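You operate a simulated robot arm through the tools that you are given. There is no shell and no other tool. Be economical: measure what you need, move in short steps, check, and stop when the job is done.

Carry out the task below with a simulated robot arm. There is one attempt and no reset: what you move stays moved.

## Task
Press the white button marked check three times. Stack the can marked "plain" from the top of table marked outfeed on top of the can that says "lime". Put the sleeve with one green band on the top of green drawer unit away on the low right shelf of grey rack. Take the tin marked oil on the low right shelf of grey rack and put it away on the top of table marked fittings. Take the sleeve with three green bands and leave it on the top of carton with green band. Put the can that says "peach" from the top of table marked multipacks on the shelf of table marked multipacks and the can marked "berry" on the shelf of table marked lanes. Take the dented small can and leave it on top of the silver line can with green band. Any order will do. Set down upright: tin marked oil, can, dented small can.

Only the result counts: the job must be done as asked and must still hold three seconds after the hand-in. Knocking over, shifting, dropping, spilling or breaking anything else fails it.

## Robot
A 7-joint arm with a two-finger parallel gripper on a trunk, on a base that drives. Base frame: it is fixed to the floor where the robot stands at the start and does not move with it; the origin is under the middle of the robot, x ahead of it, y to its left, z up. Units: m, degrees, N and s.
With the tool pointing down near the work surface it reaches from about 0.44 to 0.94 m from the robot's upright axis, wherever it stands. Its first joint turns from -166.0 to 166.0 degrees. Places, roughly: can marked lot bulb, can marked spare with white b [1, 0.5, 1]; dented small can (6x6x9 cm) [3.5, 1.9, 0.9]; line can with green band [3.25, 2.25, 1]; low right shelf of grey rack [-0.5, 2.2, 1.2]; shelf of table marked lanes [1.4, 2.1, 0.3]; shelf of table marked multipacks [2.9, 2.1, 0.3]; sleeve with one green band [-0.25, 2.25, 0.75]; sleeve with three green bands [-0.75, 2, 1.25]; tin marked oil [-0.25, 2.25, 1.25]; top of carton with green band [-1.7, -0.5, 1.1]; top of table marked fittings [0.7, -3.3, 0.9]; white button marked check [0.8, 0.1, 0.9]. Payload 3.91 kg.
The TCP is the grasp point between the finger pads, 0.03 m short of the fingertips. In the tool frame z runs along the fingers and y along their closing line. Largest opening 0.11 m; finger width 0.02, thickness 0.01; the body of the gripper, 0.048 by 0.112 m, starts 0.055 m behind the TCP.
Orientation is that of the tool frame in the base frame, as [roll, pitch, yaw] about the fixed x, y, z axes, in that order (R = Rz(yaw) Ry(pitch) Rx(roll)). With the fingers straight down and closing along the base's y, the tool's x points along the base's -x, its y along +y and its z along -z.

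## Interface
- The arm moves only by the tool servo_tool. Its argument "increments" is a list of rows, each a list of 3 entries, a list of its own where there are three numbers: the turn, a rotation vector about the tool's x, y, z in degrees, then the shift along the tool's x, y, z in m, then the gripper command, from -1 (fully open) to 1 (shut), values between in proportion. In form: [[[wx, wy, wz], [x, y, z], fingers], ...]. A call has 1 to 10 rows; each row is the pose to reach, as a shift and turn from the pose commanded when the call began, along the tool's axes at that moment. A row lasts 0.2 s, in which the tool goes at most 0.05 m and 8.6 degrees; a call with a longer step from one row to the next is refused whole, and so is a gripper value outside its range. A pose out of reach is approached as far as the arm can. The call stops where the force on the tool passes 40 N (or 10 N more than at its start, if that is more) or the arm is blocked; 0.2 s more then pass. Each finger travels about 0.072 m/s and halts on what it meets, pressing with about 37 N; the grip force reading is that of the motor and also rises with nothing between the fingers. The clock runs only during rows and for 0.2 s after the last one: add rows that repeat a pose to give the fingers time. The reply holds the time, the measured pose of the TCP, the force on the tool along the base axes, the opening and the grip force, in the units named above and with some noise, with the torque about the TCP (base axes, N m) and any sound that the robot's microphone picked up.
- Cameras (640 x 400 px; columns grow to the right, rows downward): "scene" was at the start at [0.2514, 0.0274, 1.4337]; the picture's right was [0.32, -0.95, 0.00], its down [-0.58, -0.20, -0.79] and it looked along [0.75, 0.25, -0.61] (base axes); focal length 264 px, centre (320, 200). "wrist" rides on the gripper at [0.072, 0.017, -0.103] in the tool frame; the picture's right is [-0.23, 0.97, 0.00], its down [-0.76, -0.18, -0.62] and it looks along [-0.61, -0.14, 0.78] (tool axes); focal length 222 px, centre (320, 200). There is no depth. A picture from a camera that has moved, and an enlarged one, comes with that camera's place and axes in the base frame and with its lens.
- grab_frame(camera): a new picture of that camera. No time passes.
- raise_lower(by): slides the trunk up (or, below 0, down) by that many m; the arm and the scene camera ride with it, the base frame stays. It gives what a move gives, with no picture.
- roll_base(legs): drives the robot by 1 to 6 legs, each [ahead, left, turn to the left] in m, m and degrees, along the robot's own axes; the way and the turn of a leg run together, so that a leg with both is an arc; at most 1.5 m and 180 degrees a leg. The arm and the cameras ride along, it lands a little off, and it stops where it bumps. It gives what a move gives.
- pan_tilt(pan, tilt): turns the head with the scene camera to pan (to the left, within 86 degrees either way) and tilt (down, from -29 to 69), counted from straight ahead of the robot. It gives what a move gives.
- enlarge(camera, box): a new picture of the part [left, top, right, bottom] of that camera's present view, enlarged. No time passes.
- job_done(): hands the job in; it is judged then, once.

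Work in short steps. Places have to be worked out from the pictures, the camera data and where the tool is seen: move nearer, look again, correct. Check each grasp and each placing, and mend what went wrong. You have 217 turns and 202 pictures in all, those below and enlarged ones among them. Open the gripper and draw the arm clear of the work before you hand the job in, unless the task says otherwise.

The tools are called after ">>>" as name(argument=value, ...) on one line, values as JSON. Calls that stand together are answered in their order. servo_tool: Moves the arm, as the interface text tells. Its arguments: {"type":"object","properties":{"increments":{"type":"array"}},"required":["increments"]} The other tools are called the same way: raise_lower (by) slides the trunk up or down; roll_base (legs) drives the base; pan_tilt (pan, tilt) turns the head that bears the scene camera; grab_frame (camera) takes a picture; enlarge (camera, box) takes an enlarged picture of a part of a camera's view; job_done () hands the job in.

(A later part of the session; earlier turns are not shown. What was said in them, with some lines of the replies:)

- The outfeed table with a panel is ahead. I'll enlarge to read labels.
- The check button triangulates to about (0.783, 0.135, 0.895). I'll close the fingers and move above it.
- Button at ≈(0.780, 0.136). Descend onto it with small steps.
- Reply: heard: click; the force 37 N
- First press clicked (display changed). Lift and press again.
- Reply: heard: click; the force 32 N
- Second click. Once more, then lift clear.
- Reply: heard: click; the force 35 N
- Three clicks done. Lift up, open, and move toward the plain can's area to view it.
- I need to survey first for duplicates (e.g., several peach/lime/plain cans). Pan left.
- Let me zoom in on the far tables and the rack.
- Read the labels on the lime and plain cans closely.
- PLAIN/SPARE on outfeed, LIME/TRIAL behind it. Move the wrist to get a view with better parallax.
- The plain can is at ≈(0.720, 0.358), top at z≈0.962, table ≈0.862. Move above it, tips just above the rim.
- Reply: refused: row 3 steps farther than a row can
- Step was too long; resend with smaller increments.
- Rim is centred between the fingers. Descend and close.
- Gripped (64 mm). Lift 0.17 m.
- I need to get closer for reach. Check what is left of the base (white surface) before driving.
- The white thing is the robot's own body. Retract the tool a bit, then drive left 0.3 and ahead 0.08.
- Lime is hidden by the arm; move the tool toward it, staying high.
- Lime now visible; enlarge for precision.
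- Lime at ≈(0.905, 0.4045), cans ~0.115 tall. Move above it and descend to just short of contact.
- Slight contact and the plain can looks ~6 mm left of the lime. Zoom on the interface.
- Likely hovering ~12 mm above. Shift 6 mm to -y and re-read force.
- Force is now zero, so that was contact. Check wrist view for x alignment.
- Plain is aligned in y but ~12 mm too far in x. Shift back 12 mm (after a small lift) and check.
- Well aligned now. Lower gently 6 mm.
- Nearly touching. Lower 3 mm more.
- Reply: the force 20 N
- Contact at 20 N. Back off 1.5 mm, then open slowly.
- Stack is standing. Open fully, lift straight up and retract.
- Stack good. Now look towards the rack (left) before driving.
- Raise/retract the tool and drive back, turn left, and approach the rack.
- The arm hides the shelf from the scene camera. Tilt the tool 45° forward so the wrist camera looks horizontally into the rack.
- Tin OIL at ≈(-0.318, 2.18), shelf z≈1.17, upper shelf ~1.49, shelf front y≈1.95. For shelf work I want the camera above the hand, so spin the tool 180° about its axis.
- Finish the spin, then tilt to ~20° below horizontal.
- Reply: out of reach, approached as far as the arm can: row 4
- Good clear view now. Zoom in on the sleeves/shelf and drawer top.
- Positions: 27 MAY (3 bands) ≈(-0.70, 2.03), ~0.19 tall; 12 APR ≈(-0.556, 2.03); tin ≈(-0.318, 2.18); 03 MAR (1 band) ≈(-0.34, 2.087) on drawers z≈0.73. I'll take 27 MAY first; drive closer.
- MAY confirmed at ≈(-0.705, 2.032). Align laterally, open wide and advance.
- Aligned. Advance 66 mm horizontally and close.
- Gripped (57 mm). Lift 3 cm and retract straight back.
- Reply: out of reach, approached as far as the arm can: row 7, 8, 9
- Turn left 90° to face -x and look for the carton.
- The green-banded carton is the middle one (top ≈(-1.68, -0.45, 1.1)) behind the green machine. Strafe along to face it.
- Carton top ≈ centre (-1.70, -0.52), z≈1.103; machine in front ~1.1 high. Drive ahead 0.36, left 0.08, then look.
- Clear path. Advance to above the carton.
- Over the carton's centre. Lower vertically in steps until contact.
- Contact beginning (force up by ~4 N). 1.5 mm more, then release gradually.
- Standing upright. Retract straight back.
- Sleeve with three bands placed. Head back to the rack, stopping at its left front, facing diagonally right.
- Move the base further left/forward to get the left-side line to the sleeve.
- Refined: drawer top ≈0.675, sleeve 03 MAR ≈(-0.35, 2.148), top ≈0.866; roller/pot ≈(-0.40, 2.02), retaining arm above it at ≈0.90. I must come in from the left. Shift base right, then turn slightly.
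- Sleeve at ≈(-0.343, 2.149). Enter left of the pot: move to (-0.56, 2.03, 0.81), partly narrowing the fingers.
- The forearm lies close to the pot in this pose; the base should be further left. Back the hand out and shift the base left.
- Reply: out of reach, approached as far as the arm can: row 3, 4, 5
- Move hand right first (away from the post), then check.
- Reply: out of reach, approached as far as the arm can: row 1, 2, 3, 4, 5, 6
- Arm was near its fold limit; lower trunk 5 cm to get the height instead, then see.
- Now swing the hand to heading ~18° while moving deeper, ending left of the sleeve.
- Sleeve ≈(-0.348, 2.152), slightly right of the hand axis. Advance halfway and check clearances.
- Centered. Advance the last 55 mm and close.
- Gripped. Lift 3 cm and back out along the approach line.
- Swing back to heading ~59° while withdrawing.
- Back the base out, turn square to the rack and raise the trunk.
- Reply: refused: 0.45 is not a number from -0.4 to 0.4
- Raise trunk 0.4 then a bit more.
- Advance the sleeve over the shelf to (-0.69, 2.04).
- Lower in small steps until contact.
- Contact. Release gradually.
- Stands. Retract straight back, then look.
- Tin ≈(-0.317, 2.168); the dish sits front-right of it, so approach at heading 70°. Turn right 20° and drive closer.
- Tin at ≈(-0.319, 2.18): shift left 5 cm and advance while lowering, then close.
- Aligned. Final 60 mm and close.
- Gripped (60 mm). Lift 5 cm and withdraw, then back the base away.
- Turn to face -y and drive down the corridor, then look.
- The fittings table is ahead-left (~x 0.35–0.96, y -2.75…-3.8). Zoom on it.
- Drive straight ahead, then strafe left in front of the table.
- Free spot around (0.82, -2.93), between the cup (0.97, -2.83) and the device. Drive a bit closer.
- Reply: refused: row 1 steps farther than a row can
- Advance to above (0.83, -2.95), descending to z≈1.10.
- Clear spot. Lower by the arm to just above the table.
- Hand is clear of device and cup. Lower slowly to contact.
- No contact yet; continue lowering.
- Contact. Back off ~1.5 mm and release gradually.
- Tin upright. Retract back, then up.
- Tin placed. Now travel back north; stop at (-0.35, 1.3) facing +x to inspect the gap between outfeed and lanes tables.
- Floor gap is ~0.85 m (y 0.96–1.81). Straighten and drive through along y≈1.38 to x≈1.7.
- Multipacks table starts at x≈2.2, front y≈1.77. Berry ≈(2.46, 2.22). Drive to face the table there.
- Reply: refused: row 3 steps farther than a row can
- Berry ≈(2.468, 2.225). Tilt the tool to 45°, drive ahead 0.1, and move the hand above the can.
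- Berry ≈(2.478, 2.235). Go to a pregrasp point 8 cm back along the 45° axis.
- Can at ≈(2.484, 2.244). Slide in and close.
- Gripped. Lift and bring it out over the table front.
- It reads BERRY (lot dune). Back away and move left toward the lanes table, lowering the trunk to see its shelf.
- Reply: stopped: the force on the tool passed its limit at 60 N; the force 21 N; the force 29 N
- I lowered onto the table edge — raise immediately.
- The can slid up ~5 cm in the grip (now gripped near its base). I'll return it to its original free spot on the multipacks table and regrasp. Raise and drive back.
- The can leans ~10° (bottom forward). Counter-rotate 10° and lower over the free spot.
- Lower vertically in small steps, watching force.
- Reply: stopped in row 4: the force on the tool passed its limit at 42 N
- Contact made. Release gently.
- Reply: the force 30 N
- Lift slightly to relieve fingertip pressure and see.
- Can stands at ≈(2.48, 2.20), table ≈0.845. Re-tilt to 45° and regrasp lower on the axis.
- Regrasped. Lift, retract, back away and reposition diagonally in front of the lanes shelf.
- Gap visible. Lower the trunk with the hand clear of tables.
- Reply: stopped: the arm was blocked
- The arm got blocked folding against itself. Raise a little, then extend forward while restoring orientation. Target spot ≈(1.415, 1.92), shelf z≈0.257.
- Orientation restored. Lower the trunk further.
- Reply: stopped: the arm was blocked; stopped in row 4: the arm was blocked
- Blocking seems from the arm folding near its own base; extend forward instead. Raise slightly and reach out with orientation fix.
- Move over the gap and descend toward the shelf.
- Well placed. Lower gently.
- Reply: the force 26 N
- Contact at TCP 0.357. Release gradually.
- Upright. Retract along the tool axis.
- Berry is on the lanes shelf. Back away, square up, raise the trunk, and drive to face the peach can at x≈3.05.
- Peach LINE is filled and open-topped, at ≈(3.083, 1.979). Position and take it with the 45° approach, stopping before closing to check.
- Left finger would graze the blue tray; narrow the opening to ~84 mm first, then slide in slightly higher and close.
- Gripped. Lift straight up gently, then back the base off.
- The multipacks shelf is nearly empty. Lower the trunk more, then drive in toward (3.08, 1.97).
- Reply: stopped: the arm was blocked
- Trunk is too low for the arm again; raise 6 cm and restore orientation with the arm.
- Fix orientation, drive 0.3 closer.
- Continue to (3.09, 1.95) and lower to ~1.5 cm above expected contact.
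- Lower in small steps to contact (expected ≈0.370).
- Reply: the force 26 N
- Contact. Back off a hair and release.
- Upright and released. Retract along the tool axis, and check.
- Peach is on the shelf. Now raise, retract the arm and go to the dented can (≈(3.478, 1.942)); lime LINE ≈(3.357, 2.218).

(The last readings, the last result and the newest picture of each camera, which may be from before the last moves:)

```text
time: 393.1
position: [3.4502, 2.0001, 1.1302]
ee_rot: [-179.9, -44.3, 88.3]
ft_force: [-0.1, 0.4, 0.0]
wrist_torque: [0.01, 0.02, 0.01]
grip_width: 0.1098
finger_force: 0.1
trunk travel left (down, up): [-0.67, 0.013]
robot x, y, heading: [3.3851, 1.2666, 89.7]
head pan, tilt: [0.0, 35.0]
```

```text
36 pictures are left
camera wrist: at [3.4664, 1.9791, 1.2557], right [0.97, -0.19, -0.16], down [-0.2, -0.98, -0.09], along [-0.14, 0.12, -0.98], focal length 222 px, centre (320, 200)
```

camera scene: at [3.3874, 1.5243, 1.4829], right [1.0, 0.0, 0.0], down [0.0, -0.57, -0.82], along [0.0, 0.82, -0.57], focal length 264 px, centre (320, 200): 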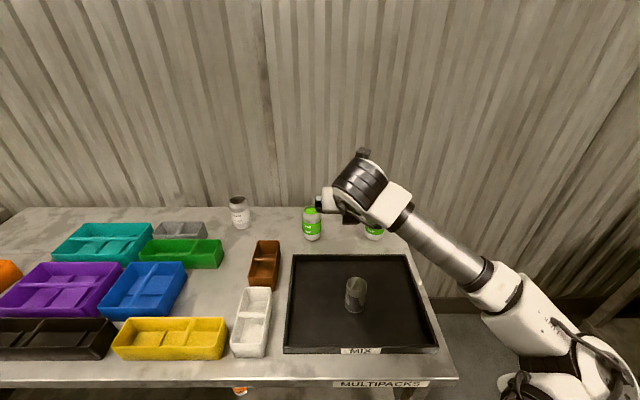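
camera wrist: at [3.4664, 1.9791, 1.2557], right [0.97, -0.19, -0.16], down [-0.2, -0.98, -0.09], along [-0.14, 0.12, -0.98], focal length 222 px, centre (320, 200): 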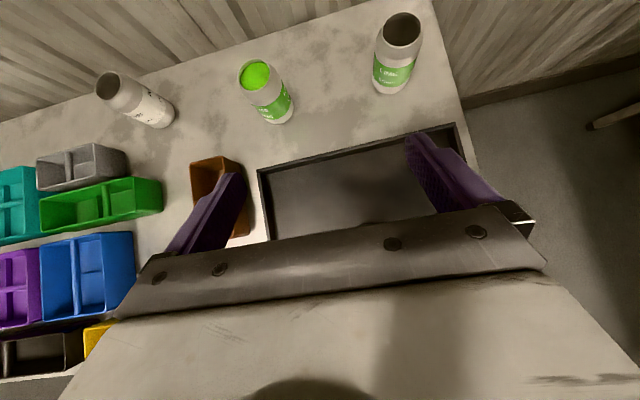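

>>> enlarge(camera="scene", box=[280, 190, 400, 330])

```text
2.86 times, centred on (340, 260) of scene
camera zoom: at [3.3874, 1.5243, 1.4829], right [1.0, 0.0, 0.0], down [0.0, -0.57, -0.82], along [0.0, 0.82, -0.57], focal length 754 px, centre (263, 29)
```

zoom: 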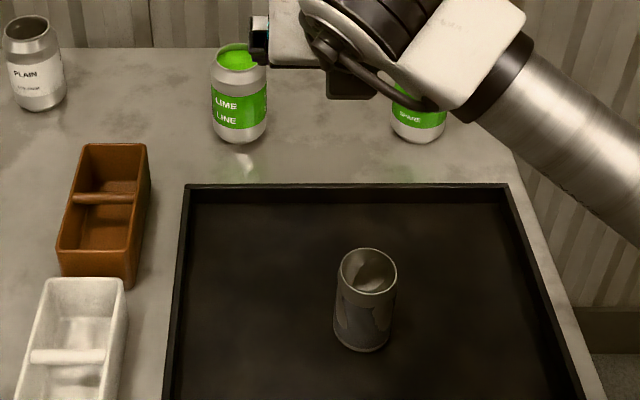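

Back the base 0.15 m, then move to the pregrasp for the dented can.

>>> roll_base(legs=[[-0.15, 0, 0]])

>>> servo_tool(increments=[[[0, 0, 0], [-0.022, 0.007, 0.033], -1], [[0, 0, 0], [-0.047, 0.014, 0.066], -1], [[0, 0, 0], [-0.07, 0.021, 0.1], -1], [[0, 0, 0], [-0.094, 0.028, 0.132], -1], [[0, 0, 0], [-0.094, 0.028, 0.132], -1]])

>>> grab_frame(camera="wrist")

```text
time: 394.5
position: [3.4515, 1.8513, 1.1298]
ee_rot: [-179.9, -44.2, 88.2]
ft_force: [0.7, -0.1, -0.7]
wrist_torque: [0.0, -0.02, 0.0]
grip_width: 0.11
finger_force: 0.1
trunk travel left (down, up): [-0.67, 0.013]
robot x, y, heading: [3.3842, 1.1175, 89.7]
head pan, tilt: [0.0, 35.0]
```

```text
time: 395.7
position: [3.4834, 1.8762, 0.9691]
ee_rot: [-179.9, -44.2, 88.4]
ft_force: [0.7, -0.2, -0.7]
wrist_torque: [-0.02, -0.02, -0.01]
grip_width: 0.1101
finger_force: 0.0
trunk travel left (down, up): [-0.67, 0.013]
robot x, y, heading: [3.3839, 1.1213, 89.5]
head pan, tilt: [0.0, 35.0]
```

```text
34 pictures are left
camera wrist: at [3.4979, 1.8552, 1.0951], right [0.97, -0.19, -0.16], down [-0.2, -0.98, -0.09], along [-0.14, 0.12, -0.98], focal length 222 px, centre (320, 200)
```

wrist: 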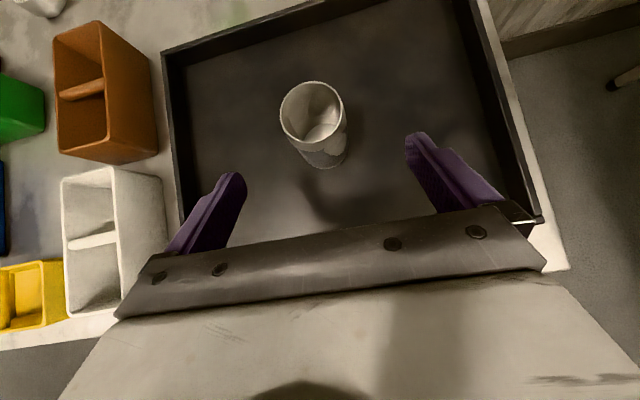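

Aligned. Slide in and close.

>>> servo_tool(increments=[[[0, 0, 0], [0, 0, 0.04], -1], [[0, 0, 0], [0, 0, 0.075], -1], [[0, 0, 0], [0, 0, 0.09], -1], [[0, 0, 0], [0, 0, 0.09], -0.2], [[0, 0, 0], [0, 0, 0.09], 0.4], [[0, 0, 0], [0, 0, 0.09], 1], [[0, 0, 0], [0, 0, 0.09], 1]])

>>> grab_frame(camera="wrist")

```text
time: 397.3
position: [3.4801, 1.9382, 0.9046]
ee_rot: [-179.9, -44.3, 88.3]
ft_force: [-1.3, 0.3, -0.2]
wrist_torque: [0.01, 0.02, -0.01]
grip_width: 0.0506
finger_force: 37.2
trunk travel left (down, up): [-0.67, 0.013]
robot x, y, heading: [3.3864, 1.1233, 89.4]
head pan, tilt: [0.0, 35.0]
```

```text
33 pictures are left
camera wrist: at [3.4963, 1.917, 1.0303], right [0.97, -0.19, -0.16], down [-0.2, -0.98, -0.09], along [-0.14, 0.12, -0.98], focal length 222 px, centre (320, 200)
```

wrist: 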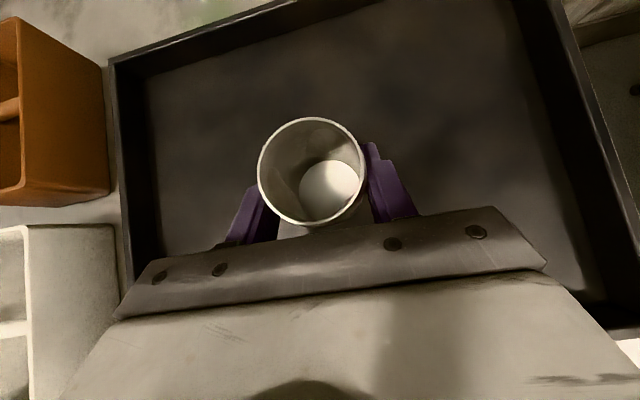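

Gripped (51 mm). Lift to z≈1.10 and drive ahead 0.18.

>>> servo_tool(increments=[[[0, 0, 0], [0.03, 0, -0.031], 1], [[0, 0, 0], [0.06, 0, -0.062], 1], [[0, 0, 0], [0.09, 0, -0.093], 1], [[0, 0, 0], [0.12, 0, -0.124], 1], [[0, 0, 0], [0.136, 0, -0.14], 1], [[0, 0, 0], [0.136, 0, -0.14], 1]])

>>> roll_base(legs=[[0.18, 0.05, 0]])

>>> grab_frame(camera="scene")

>>> grab_frame(camera="wrist")

```text
time: 398.7
position: [3.4809, 1.9394, 1.1011]
ee_rot: [-179.8, -44.3, 88.3]
ft_force: [-1.3, 0.1, -0.2]
wrist_torque: [0.0, -0.01, 0.0]
grip_width: 0.0508
finger_force: 36.9
trunk travel left (down, up): [-0.67, 0.013]
robot x, y, heading: [3.3855, 1.1216, 89.5]
head pan, tilt: [0.0, 35.0]
```

```text
time: 400.2
position: [3.4316, 2.1211, 1.0998]
ee_rot: [-179.9, -44.1, 88.4]
ft_force: [0.2, 0.4, -0.3]
wrist_torque: [-0.01, -0.02, -0.04]
grip_width: 0.0505
finger_force: 36.9
trunk travel left (down, up): [-0.67, 0.013]
robot x, y, heading: [3.3376, 1.2998, 89.8]
head pan, tilt: [0.0, 35.0]
```

```text
32 pictures are left
camera scene: at [3.3377, 1.5592, 1.4827], right [1.0, 0.0, 0.0], down [0.0, -0.57, -0.82], along [0.0, 0.82, -0.57], focal length 264 px, centre (320, 200)
```

scene: 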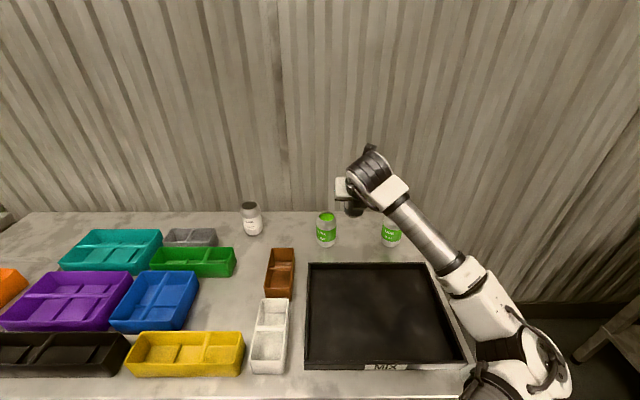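

```text
31 pictures are left
camera wrist: at [3.4468, 2.1, 1.226], right [0.97, -0.19, -0.16], down [-0.2, -0.98, -0.08], along [-0.14, 0.11, -0.98], focal length 222 px, centre (320, 200)
```

wrist: 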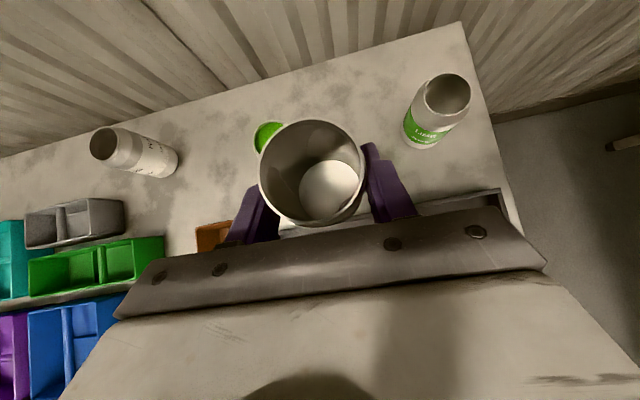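

Lime LINE ≈(3.358, 2.217). Move above it at z≈1.06.

>>> servo_tool(increments=[[[0, 0, 0], [0.01, -0.02, 0.015], 1], [[0, 0, 0], [0.02, -0.04, 0.035], 1], [[0, 0, 0], [0.03, -0.06, 0.06], 1], [[0, 0, 0], [0.0376, -0.0762, 0.085], 1], [[0, 0, 0], [0.0376, -0.0762, 0.092], 1], [[0, 0, 0], [0.0376, -0.0762, 0.092], 1]])

>>> enlarge(camera="scene", box=[280, 150, 376, 270])

>>> grab_frame(camera="wrist")

```text
time: 401.6
position: [3.3579, 2.213, 1.0609]
ee_rot: [-179.8, -44.4, 88.4]
ft_force: [0.3, -1.2, 0.0]
wrist_torque: [0.01, 0.01, 0.0]
grip_width: 0.0506
finger_force: 37.8
trunk travel left (down, up): [-0.67, 0.013]
robot x, y, heading: [3.336, 1.2994, 89.9]
head pan, tilt: [0.0, 35.0]
```

```text
3.33 times, centred on (328, 210) of scene
camera zoom: at [3.3379, 1.5583, 1.4829], right [1.0, 0.0, 0.0], down [0.0, -0.57, -0.82], along [0.0, 0.82, -0.57], focal length 880 px, centre (293, 167)
```

zoom: 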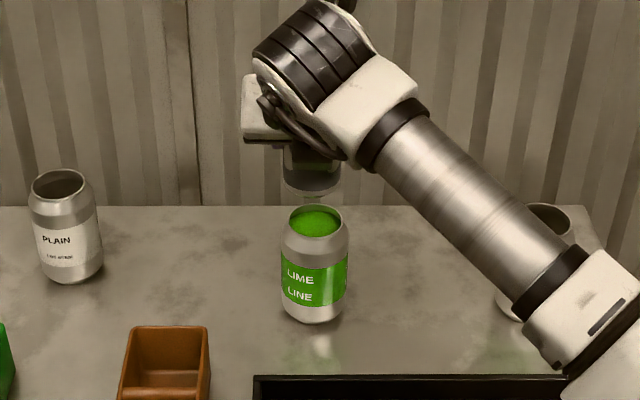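

```text
29 pictures are left
camera wrist: at [3.373, 2.1918, 1.1872], right [0.97, -0.19, -0.16], down [-0.2, -0.98, -0.09], along [-0.14, 0.12, -0.98], focal length 222 px, centre (320, 200)
```

wrist: 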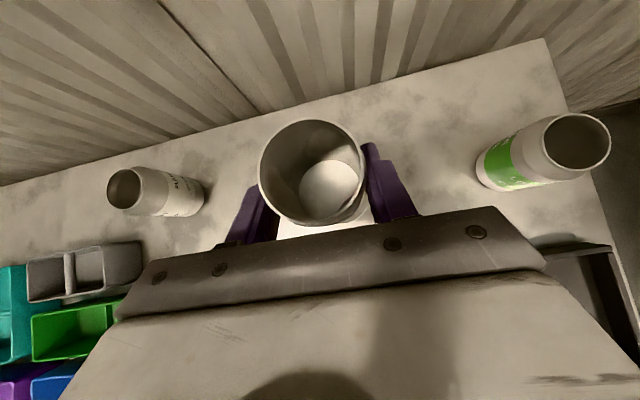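

Triangulated lime rim ≈(3.360, 2.226, 0.955). Shift +3 mm x, +9 mm y and lower 3 cm, then inspect.

>>> servo_tool(increments=[[[0, 0, 0], [0.0065, 0.003, 0.0063], 1], [[0, 0, 0], [-0.004, 0.003, 0.017], 1], [[0, 0, 0], [-0.0144, 0.003, 0.028], 1], [[0, 0, 0], [-0.0144, 0.003, 0.028], 1]])

>>> enlarge(camera="scene", box=[296, 170, 360, 250])

```text
time: 402.6
position: [3.3613, 2.2216, 1.0313]
ee_rot: [-179.9, -44.4, 88.4]
ft_force: [0.0, 0.3, 0.7]
wrist_torque: [0.0, 0.0, 0.03]
grip_width: 0.0507
finger_force: 37.2
trunk travel left (down, up): [-0.67, 0.013]
robot x, y, heading: [3.3394, 1.3001, 89.8]
head pan, tilt: [0.0, 35.0]
```

```text
5.00 times, centred on (328, 210) of scene
camera zoom: at [3.3379, 1.5582, 1.4829], right [1.0, 0.0, 0.0], down [0.0, -0.57, -0.82], along [0.0, 0.82, -0.57], focal length 1320 px, centre (280, 150)
```

zoom: 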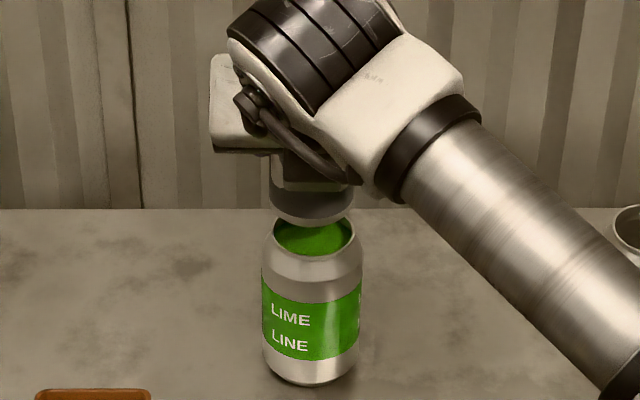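

Nicely aligned with ~2 cm gap. Lower in small steps.

>>> servo_tool(increments=[[[0, 0, 0], [-0.0049, 0, 0.005], 1], [[0, 0, 0], [-0.0084, 0, 0.0086], 1], [[0, 0, 0], [-0.0105, 0, 0.0107], 1], [[0, 0, 0], [-0.0105, 0, 0.0107], 1]])

>>> enlarge(camera="scene", box=[296, 170, 360, 250])

```text
time: 403.6
position: [3.3604, 2.222, 1.0158]
ee_rot: [-180.0, -44.3, 88.4]
ft_force: [0.7, -0.4, -0.5]
wrist_torque: [-0.02, -0.01, -0.03]
grip_width: 0.0507
finger_force: 36.8
trunk travel left (down, up): [-0.67, 0.013]
robot x, y, heading: [3.3367, 1.3008, 89.8]
head pan, tilt: [0.0, 35.0]
```

```text
5.00 times, centred on (328, 210) of scene
camera zoom: at [3.3379, 1.5582, 1.4829], right [1.0, 0.0, 0.0], down [0.0, -0.57, -0.82], along [0.0, 0.82, -0.57], focal length 1320 px, centre (280, 150)
```

zoom: 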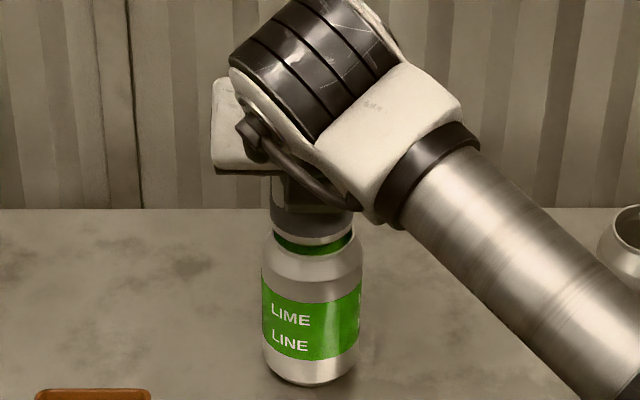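

>>> servo_tool(increments=[[[0, 0, 0], [-0.0014, 0, 0.0014], 1], [[0, 0, 0], [-0.0028, 0, 0.0029], 1], [[0, 0, 0], [-0.0035, 0, 0.0036], 1], [[0, 0, 0], [-0.0035, 0, 0.0036], 1]])

```text
time: 404.6
position: [3.362, 2.2223, 1.0152]
ee_rot: [-179.8, -44.7, 88.3]
ft_force: [-1.9, 3.4, 25.1]
wrist_torque: [0.08, 0.08, 0.02]
grip_width: 0.0505
finger_force: 37.5
trunk travel left (down, up): [-0.67, 0.013]
robot x, y, heading: [3.3355, 1.2979, 89.8]
head pan, tilt: [0.0, 35.0]
```

>>> enlarge(camera="scene", box=[314, 196, 346, 226])

>>> enlarge(camera="wrist", box=[220, 90, 420, 250])

```text
13.33 times, centred on (330, 211) of scene
camera zoom: at [3.3376, 1.5556, 1.4837], right [1.0, 0.0, 0.0], down [0.0, -0.57, -0.82], along [0.0, 0.82, -0.57], focal length 3521 px, centre (187, 53)
```

zoom: 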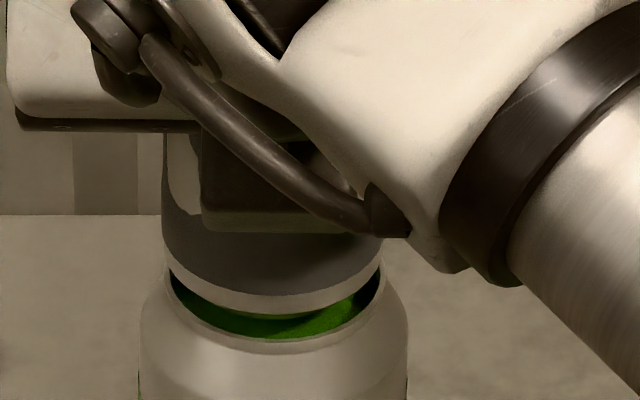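

```text
2.50 times, centred on (320, 170) of wrist
camera zoom: at [3.3769, 2.1988, 1.1404], right [0.97, -0.19, -0.16], down [-0.2, -0.97, -0.09], along [-0.14, 0.12, -0.98], focal length 555 px, centre (320, 275)
```

zoom: 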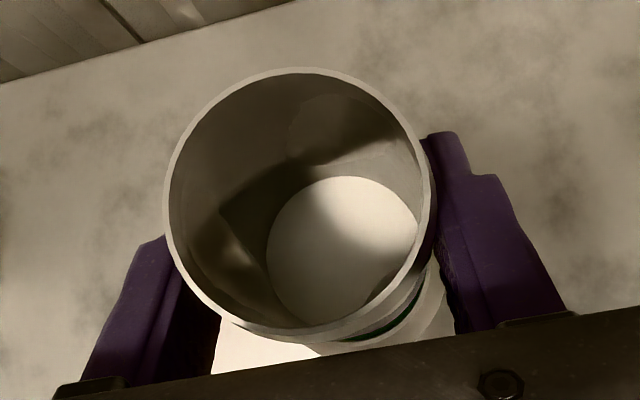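

The small can sits ~12 mm too far back (+y). Lift slightly, shift back toward the robot 12 mm, and look.

>>> servo_tool(increments=[[[0, 0, 0], [0.0056, 0, -0.0057], 1], [[0, 0, 0], [0.0014, 0, -0.01], 1], [[0, 0, 0], [-0.0027, 0, -0.0143], 1], [[0, 0, 0], [-0.0027, 0, -0.0143], 1]])

>>> enlarge(camera="scene", box=[314, 196, 346, 226])

```text
time: 405.6
position: [3.362, 2.2105, 1.0184]
ee_rot: [-179.9, -44.2, 88.3]
ft_force: [-0.3, -1.1, -1.0]
wrist_torque: [-0.02, 0.01, -0.05]
grip_width: 0.0506
finger_force: 37.2
trunk travel left (down, up): [-0.67, 0.013]
robot x, y, heading: [3.3405, 1.2991, 89.9]
head pan, tilt: [0.0, 35.0]
```

```text
13.33 times, centred on (330, 211) of scene
camera zoom: at [3.3379, 1.5583, 1.4828], right [1.0, 0.0, 0.0], down [0.0, -0.57, -0.82], along [0.0, 0.82, -0.57], focal length 3521 px, centre (187, 53)
```

zoom: 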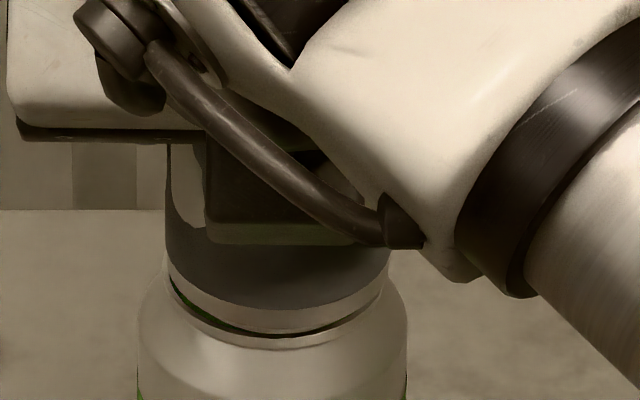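

Now concentric apart from the few-mm height gap. Lower to contact.

>>> servo_tool(increments=[[[0, 0, 0], [-0.0014, 0, 0.0014], 1], [[0, 0, 0], [-0.0028, 0, 0.0029], 1], [[0, 0, 0], [-0.0038, 0, 0.0039], 1], [[0, 0, 0], [-0.0038, 0, 0.0039], 1]])

>>> enlarge(camera="scene", box=[314, 196, 346, 226])

```text
time: 406.6
position: [3.3626, 2.2099, 1.0153]
ee_rot: [-179.9, -44.4, 88.3]
ft_force: [1.5, -0.8, 5.0]
wrist_torque: [-0.01, -0.14, -0.01]
grip_width: 0.0507
finger_force: 37.1
trunk travel left (down, up): [-0.67, 0.013]
robot x, y, heading: [3.3348, 1.3024, 89.9]
head pan, tilt: [0.0, 35.0]
```

```text
13.33 times, centred on (330, 211) of scene
camera zoom: at [3.3381, 1.5575, 1.4831], right [1.0, 0.0, 0.0], down [0.0, -0.57, -0.82], along [0.0, 0.82, -0.57], focal length 3521 px, centre (187, 53)
```

zoom: 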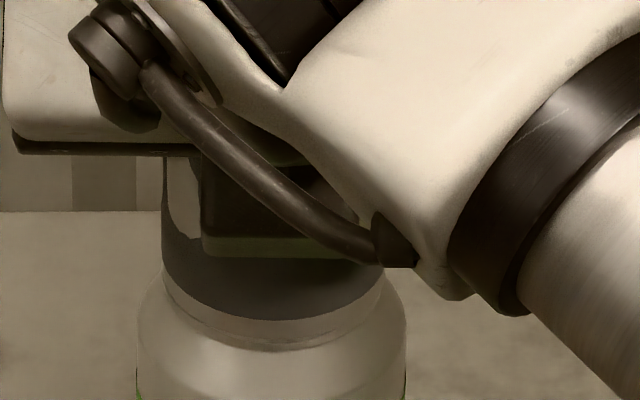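

Seated and aligned. Release slowly.

>>> servo_tool(increments=[[[0, 0, 0], [0, 0, 0], 0.5], [[0, 0, 0], [0, 0, 0], 0.05], [[0, 0, 0], [0, 0, 0], 0.0], [[0, 0, 0], [0, 0, 0], -0.15], [[0, 0, 0], [0, 0, 0], -0.3], [[0, 0, 0], [0, 0, 0], -0.6], [[0, 0, 0], [0, 0, 0], -1], [[0, 0, 0], [0, 0, 0], -1]])

>>> grab_frame(camera="wrist")

```text
time: 408.4
position: [3.3609, 2.2118, 1.0139]
ee_rot: [-179.9, -44.4, 88.3]
ft_force: [-0.3, 0.1, 0.8]
wrist_torque: [0.01, -0.02, 0.03]
grip_width: 0.1102
finger_force: 0.1
trunk travel left (down, up): [-0.67, 0.013]
robot x, y, heading: [3.3393, 1.3003, 89.9]
head pan, tilt: [0.0, 35.0]
```

```text
22 pictures are left
camera wrist: at [3.3768, 2.1895, 1.1397], right [0.97, -0.19, -0.16], down [-0.2, -0.98, -0.09], along [-0.14, 0.12, -0.98], focal length 222 px, centre (320, 200)
```

wrist: 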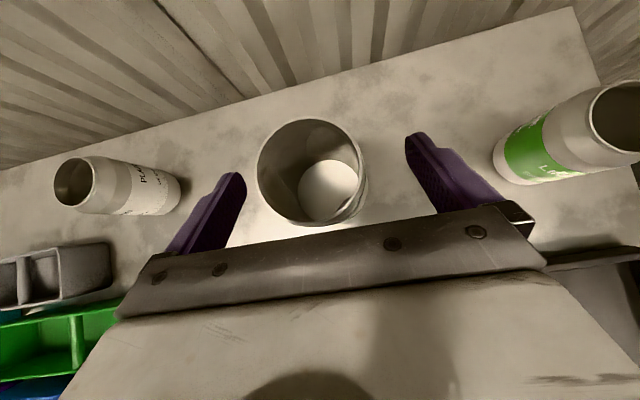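

Released and standing. Retract along the tool axis and check.

>>> servo_tool(increments=[[[0, 0, 0], [0, 0, -0.03], -1], [[0, 0, 0], [0, 0, -0.07], -1], [[0, 0, 0], [0, 0, -0.11], -1], [[0, 0, 0], [0, 0, -0.15], -1], [[0, 0, 0], [0, 0, -0.19], -1]])

>>> roll_base(legs=[[-0.4, 0, 0]])

>>> grab_frame(camera="scene")

```text
time: 409.6
position: [3.3573, 2.0782, 1.1501]
ee_rot: [-179.9, -44.3, 88.4]
ft_force: [0.3, 0.4, -0.6]
wrist_torque: [0.02, -0.02, 0.03]
grip_width: 0.1102
finger_force: 0.0
trunk travel left (down, up): [-0.67, 0.013]
robot x, y, heading: [3.3382, 1.2982, 89.9]
head pan, tilt: [0.0, 35.0]
```

```text
time: 412.2
position: [3.3594, 1.6669, 1.148]
ee_rot: [-179.8, -44.2, 87.9]
ft_force: [0.1, -0.8, 0.0]
wrist_torque: [-0.04, 0.04, 0.0]
grip_width: 0.1099
finger_force: 0.1
trunk travel left (down, up): [-0.67, 0.013]
robot x, y, heading: [3.3359, 0.8873, 89.6]
head pan, tilt: [0.0, 35.0]
```

```text
21 pictures are left
camera scene: at [3.3366, 1.1468, 1.483], right [1.0, -0.01, 0.0], down [-0.01, -0.57, -0.82], along [0.01, 0.82, -0.57], focal length 264 px, centre (320, 200)
```

scene: 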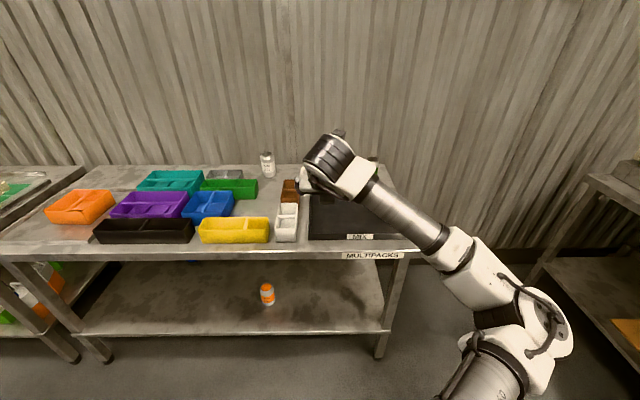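

The hand hides the stack; drive slightly left and move the tool aside to view it.

>>> servo_tool(increments=[[[0, 0, 0], [0, 0.045, 0], -1], [[0, 0, 0], [0, 0.09, 0], -1], [[0, 0, 0], [0, 0.135, 0], -1], [[0, 0, 0], [0, 0.18, 0], -1], [[0, 0, 0], [0, 0.22, 0], -1]])

>>> enlarge(camera="scene", box=[240, 120, 440, 250])

```text
time: 413.4
position: [3.5811, 1.6596, 1.1449]
ee_rot: [-179.9, -44.3, 88.0]
ft_force: [0.9, 0.2, -1.1]
wrist_torque: [0.0, -0.03, -0.01]
grip_width: 0.1101
finger_force: 0.1
trunk travel left (down, up): [-0.67, 0.013]
robot x, y, heading: [3.3328, 0.8871, 89.6]
head pan, tilt: [0.0, 35.0]
```

```text
3.08 times, centred on (340, 185) of scene
camera zoom: at [3.3371, 1.1471, 1.4829], right [1.0, -0.01, 0.0], down [-0.01, -0.57, -0.82], along [0.01, 0.82, -0.57], focal length 812 px, centre (258, 246)
```

zoom: 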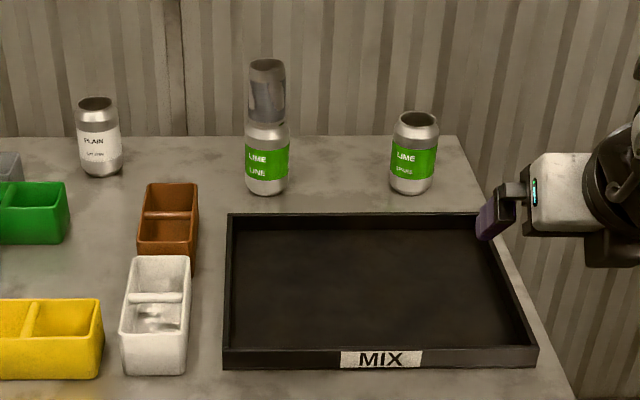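

The dented can is stacked on LIME LINE. Quick check of the outfeed stack and the other can's label there: turn left and look.

>>> roll_base(legs=[[-0.1, 0, 0], [0, 0, 60]])

>>> pan_tilt(pan=40, tilt=10)

>>> grab_frame(camera="scene")

```text
time: 417.2
position: [2.7894, 1.3919, 1.1445]
ee_rot: [180.0, -44.3, 148.0]
ft_force: [-0.8, 0.7, -0.7]
wrist_torque: [0.0, -0.02, -0.02]
grip_width: 0.1102
finger_force: 0.0
trunk travel left (down, up): [-0.67, 0.013]
robot x, y, heading: [3.3309, 0.7896, 149.1]
head pan, tilt: [0.0, 35.0]
```

```text
time: 418.3
position: [2.7901, 1.3919, 1.145]
ee_rot: [-179.9, -44.3, 147.9]
ft_force: [0.1, 0.1, 0.0]
wrist_torque: [0.02, -0.03, -0.01]
grip_width: 0.1102
finger_force: 0.0
trunk travel left (down, up): [-0.67, 0.013]
robot x, y, heading: [3.3301, 0.7939, 149.4]
head pan, tilt: [40.0, 10.0]
```

```text
19 pictures are left
camera scene: at [3.0948, 0.8645, 1.523], right [-0.16, 0.99, 0.0], down [0.17, 0.03, -0.98], along [-0.97, -0.16, -0.17], focal length 264 px, centre (320, 200)
```

scene: 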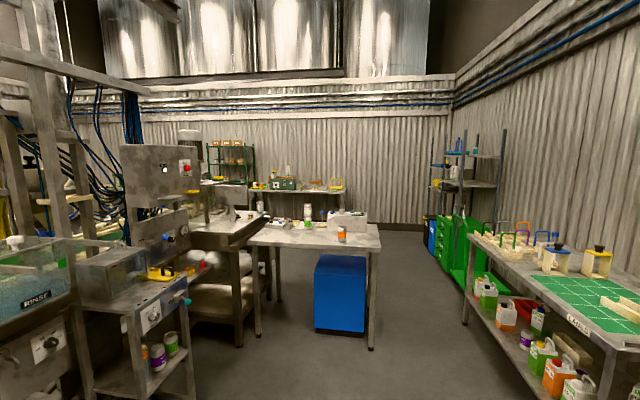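

>>> enlarge(camera="scene", box=[250, 180, 390, 260])

>>> enlarge(camera="scene", box=[460, 220, 640, 380])

>>> enlarge(camera="scene", box=[295, 195, 355, 245])

```text
4.57 times, centred on (320, 220) of scene
camera zoom: at [3.0948, 0.8645, 1.523], right [-0.16, 0.99, 0.0], down [0.17, 0.03, -0.98], along [-0.97, -0.16, -0.17], focal length 1207 px, centre (320, 109)
```

zoom: 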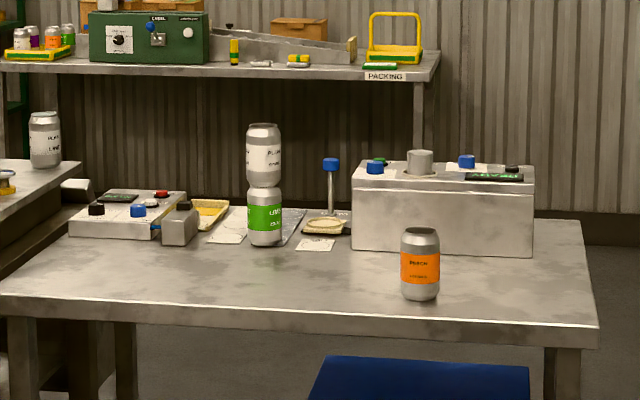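

```text
2.50 times, centred on (550, 300) of scene
camera zoom: at [3.0948, 0.8645, 1.523], right [-0.16, 0.99, 0.0], down [0.17, 0.03, -0.98], along [-0.97, -0.16, -0.17], focal length 660 px, centre (-255, -50)
```

zoom: 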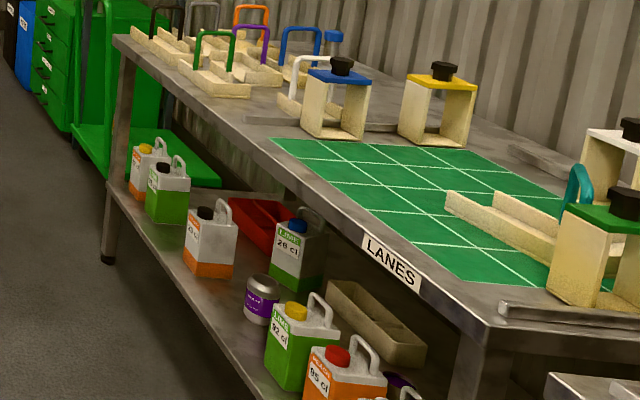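

```text
8.00 times, centred on (325, 220) of scene
camera zoom: at [3.0948, 0.8645, 1.523], right [-0.16, 0.99, 0.0], down [0.17, 0.03, -0.98], along [-0.97, -0.16, -0.17], focal length 2113 px, centre (280, 40)
```

zoom: 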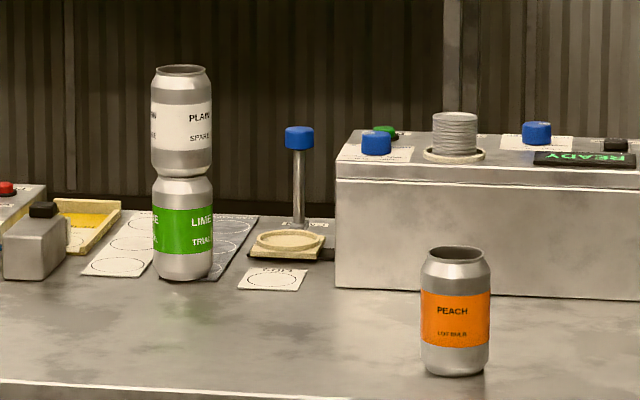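

Everything checks out: the PLAIN/LIME stack stands, BERRY is on the lanes shelf, PEACH is on the multipacks shelf, and the dented can is on LIME LINE. The gripper is open and clear, so I'm handing in.

>>> job_done()

```text
The job is handed in.
```

I handed the job in with every step done as asked. Three calls could matter for the judging:
- **Lime:** there were three "lime" cans. I stacked the plain can on the one standing on the outfeed table.
- **Berry:** other purple cans are around. I moved the berry can from the top of the multipacks table.
- **Berry handling:** while carrying it, I lowered the berry can onto the edge of the lanes table. I set it back down upright and regripped it. Nothing on that table looked moved afterwards.
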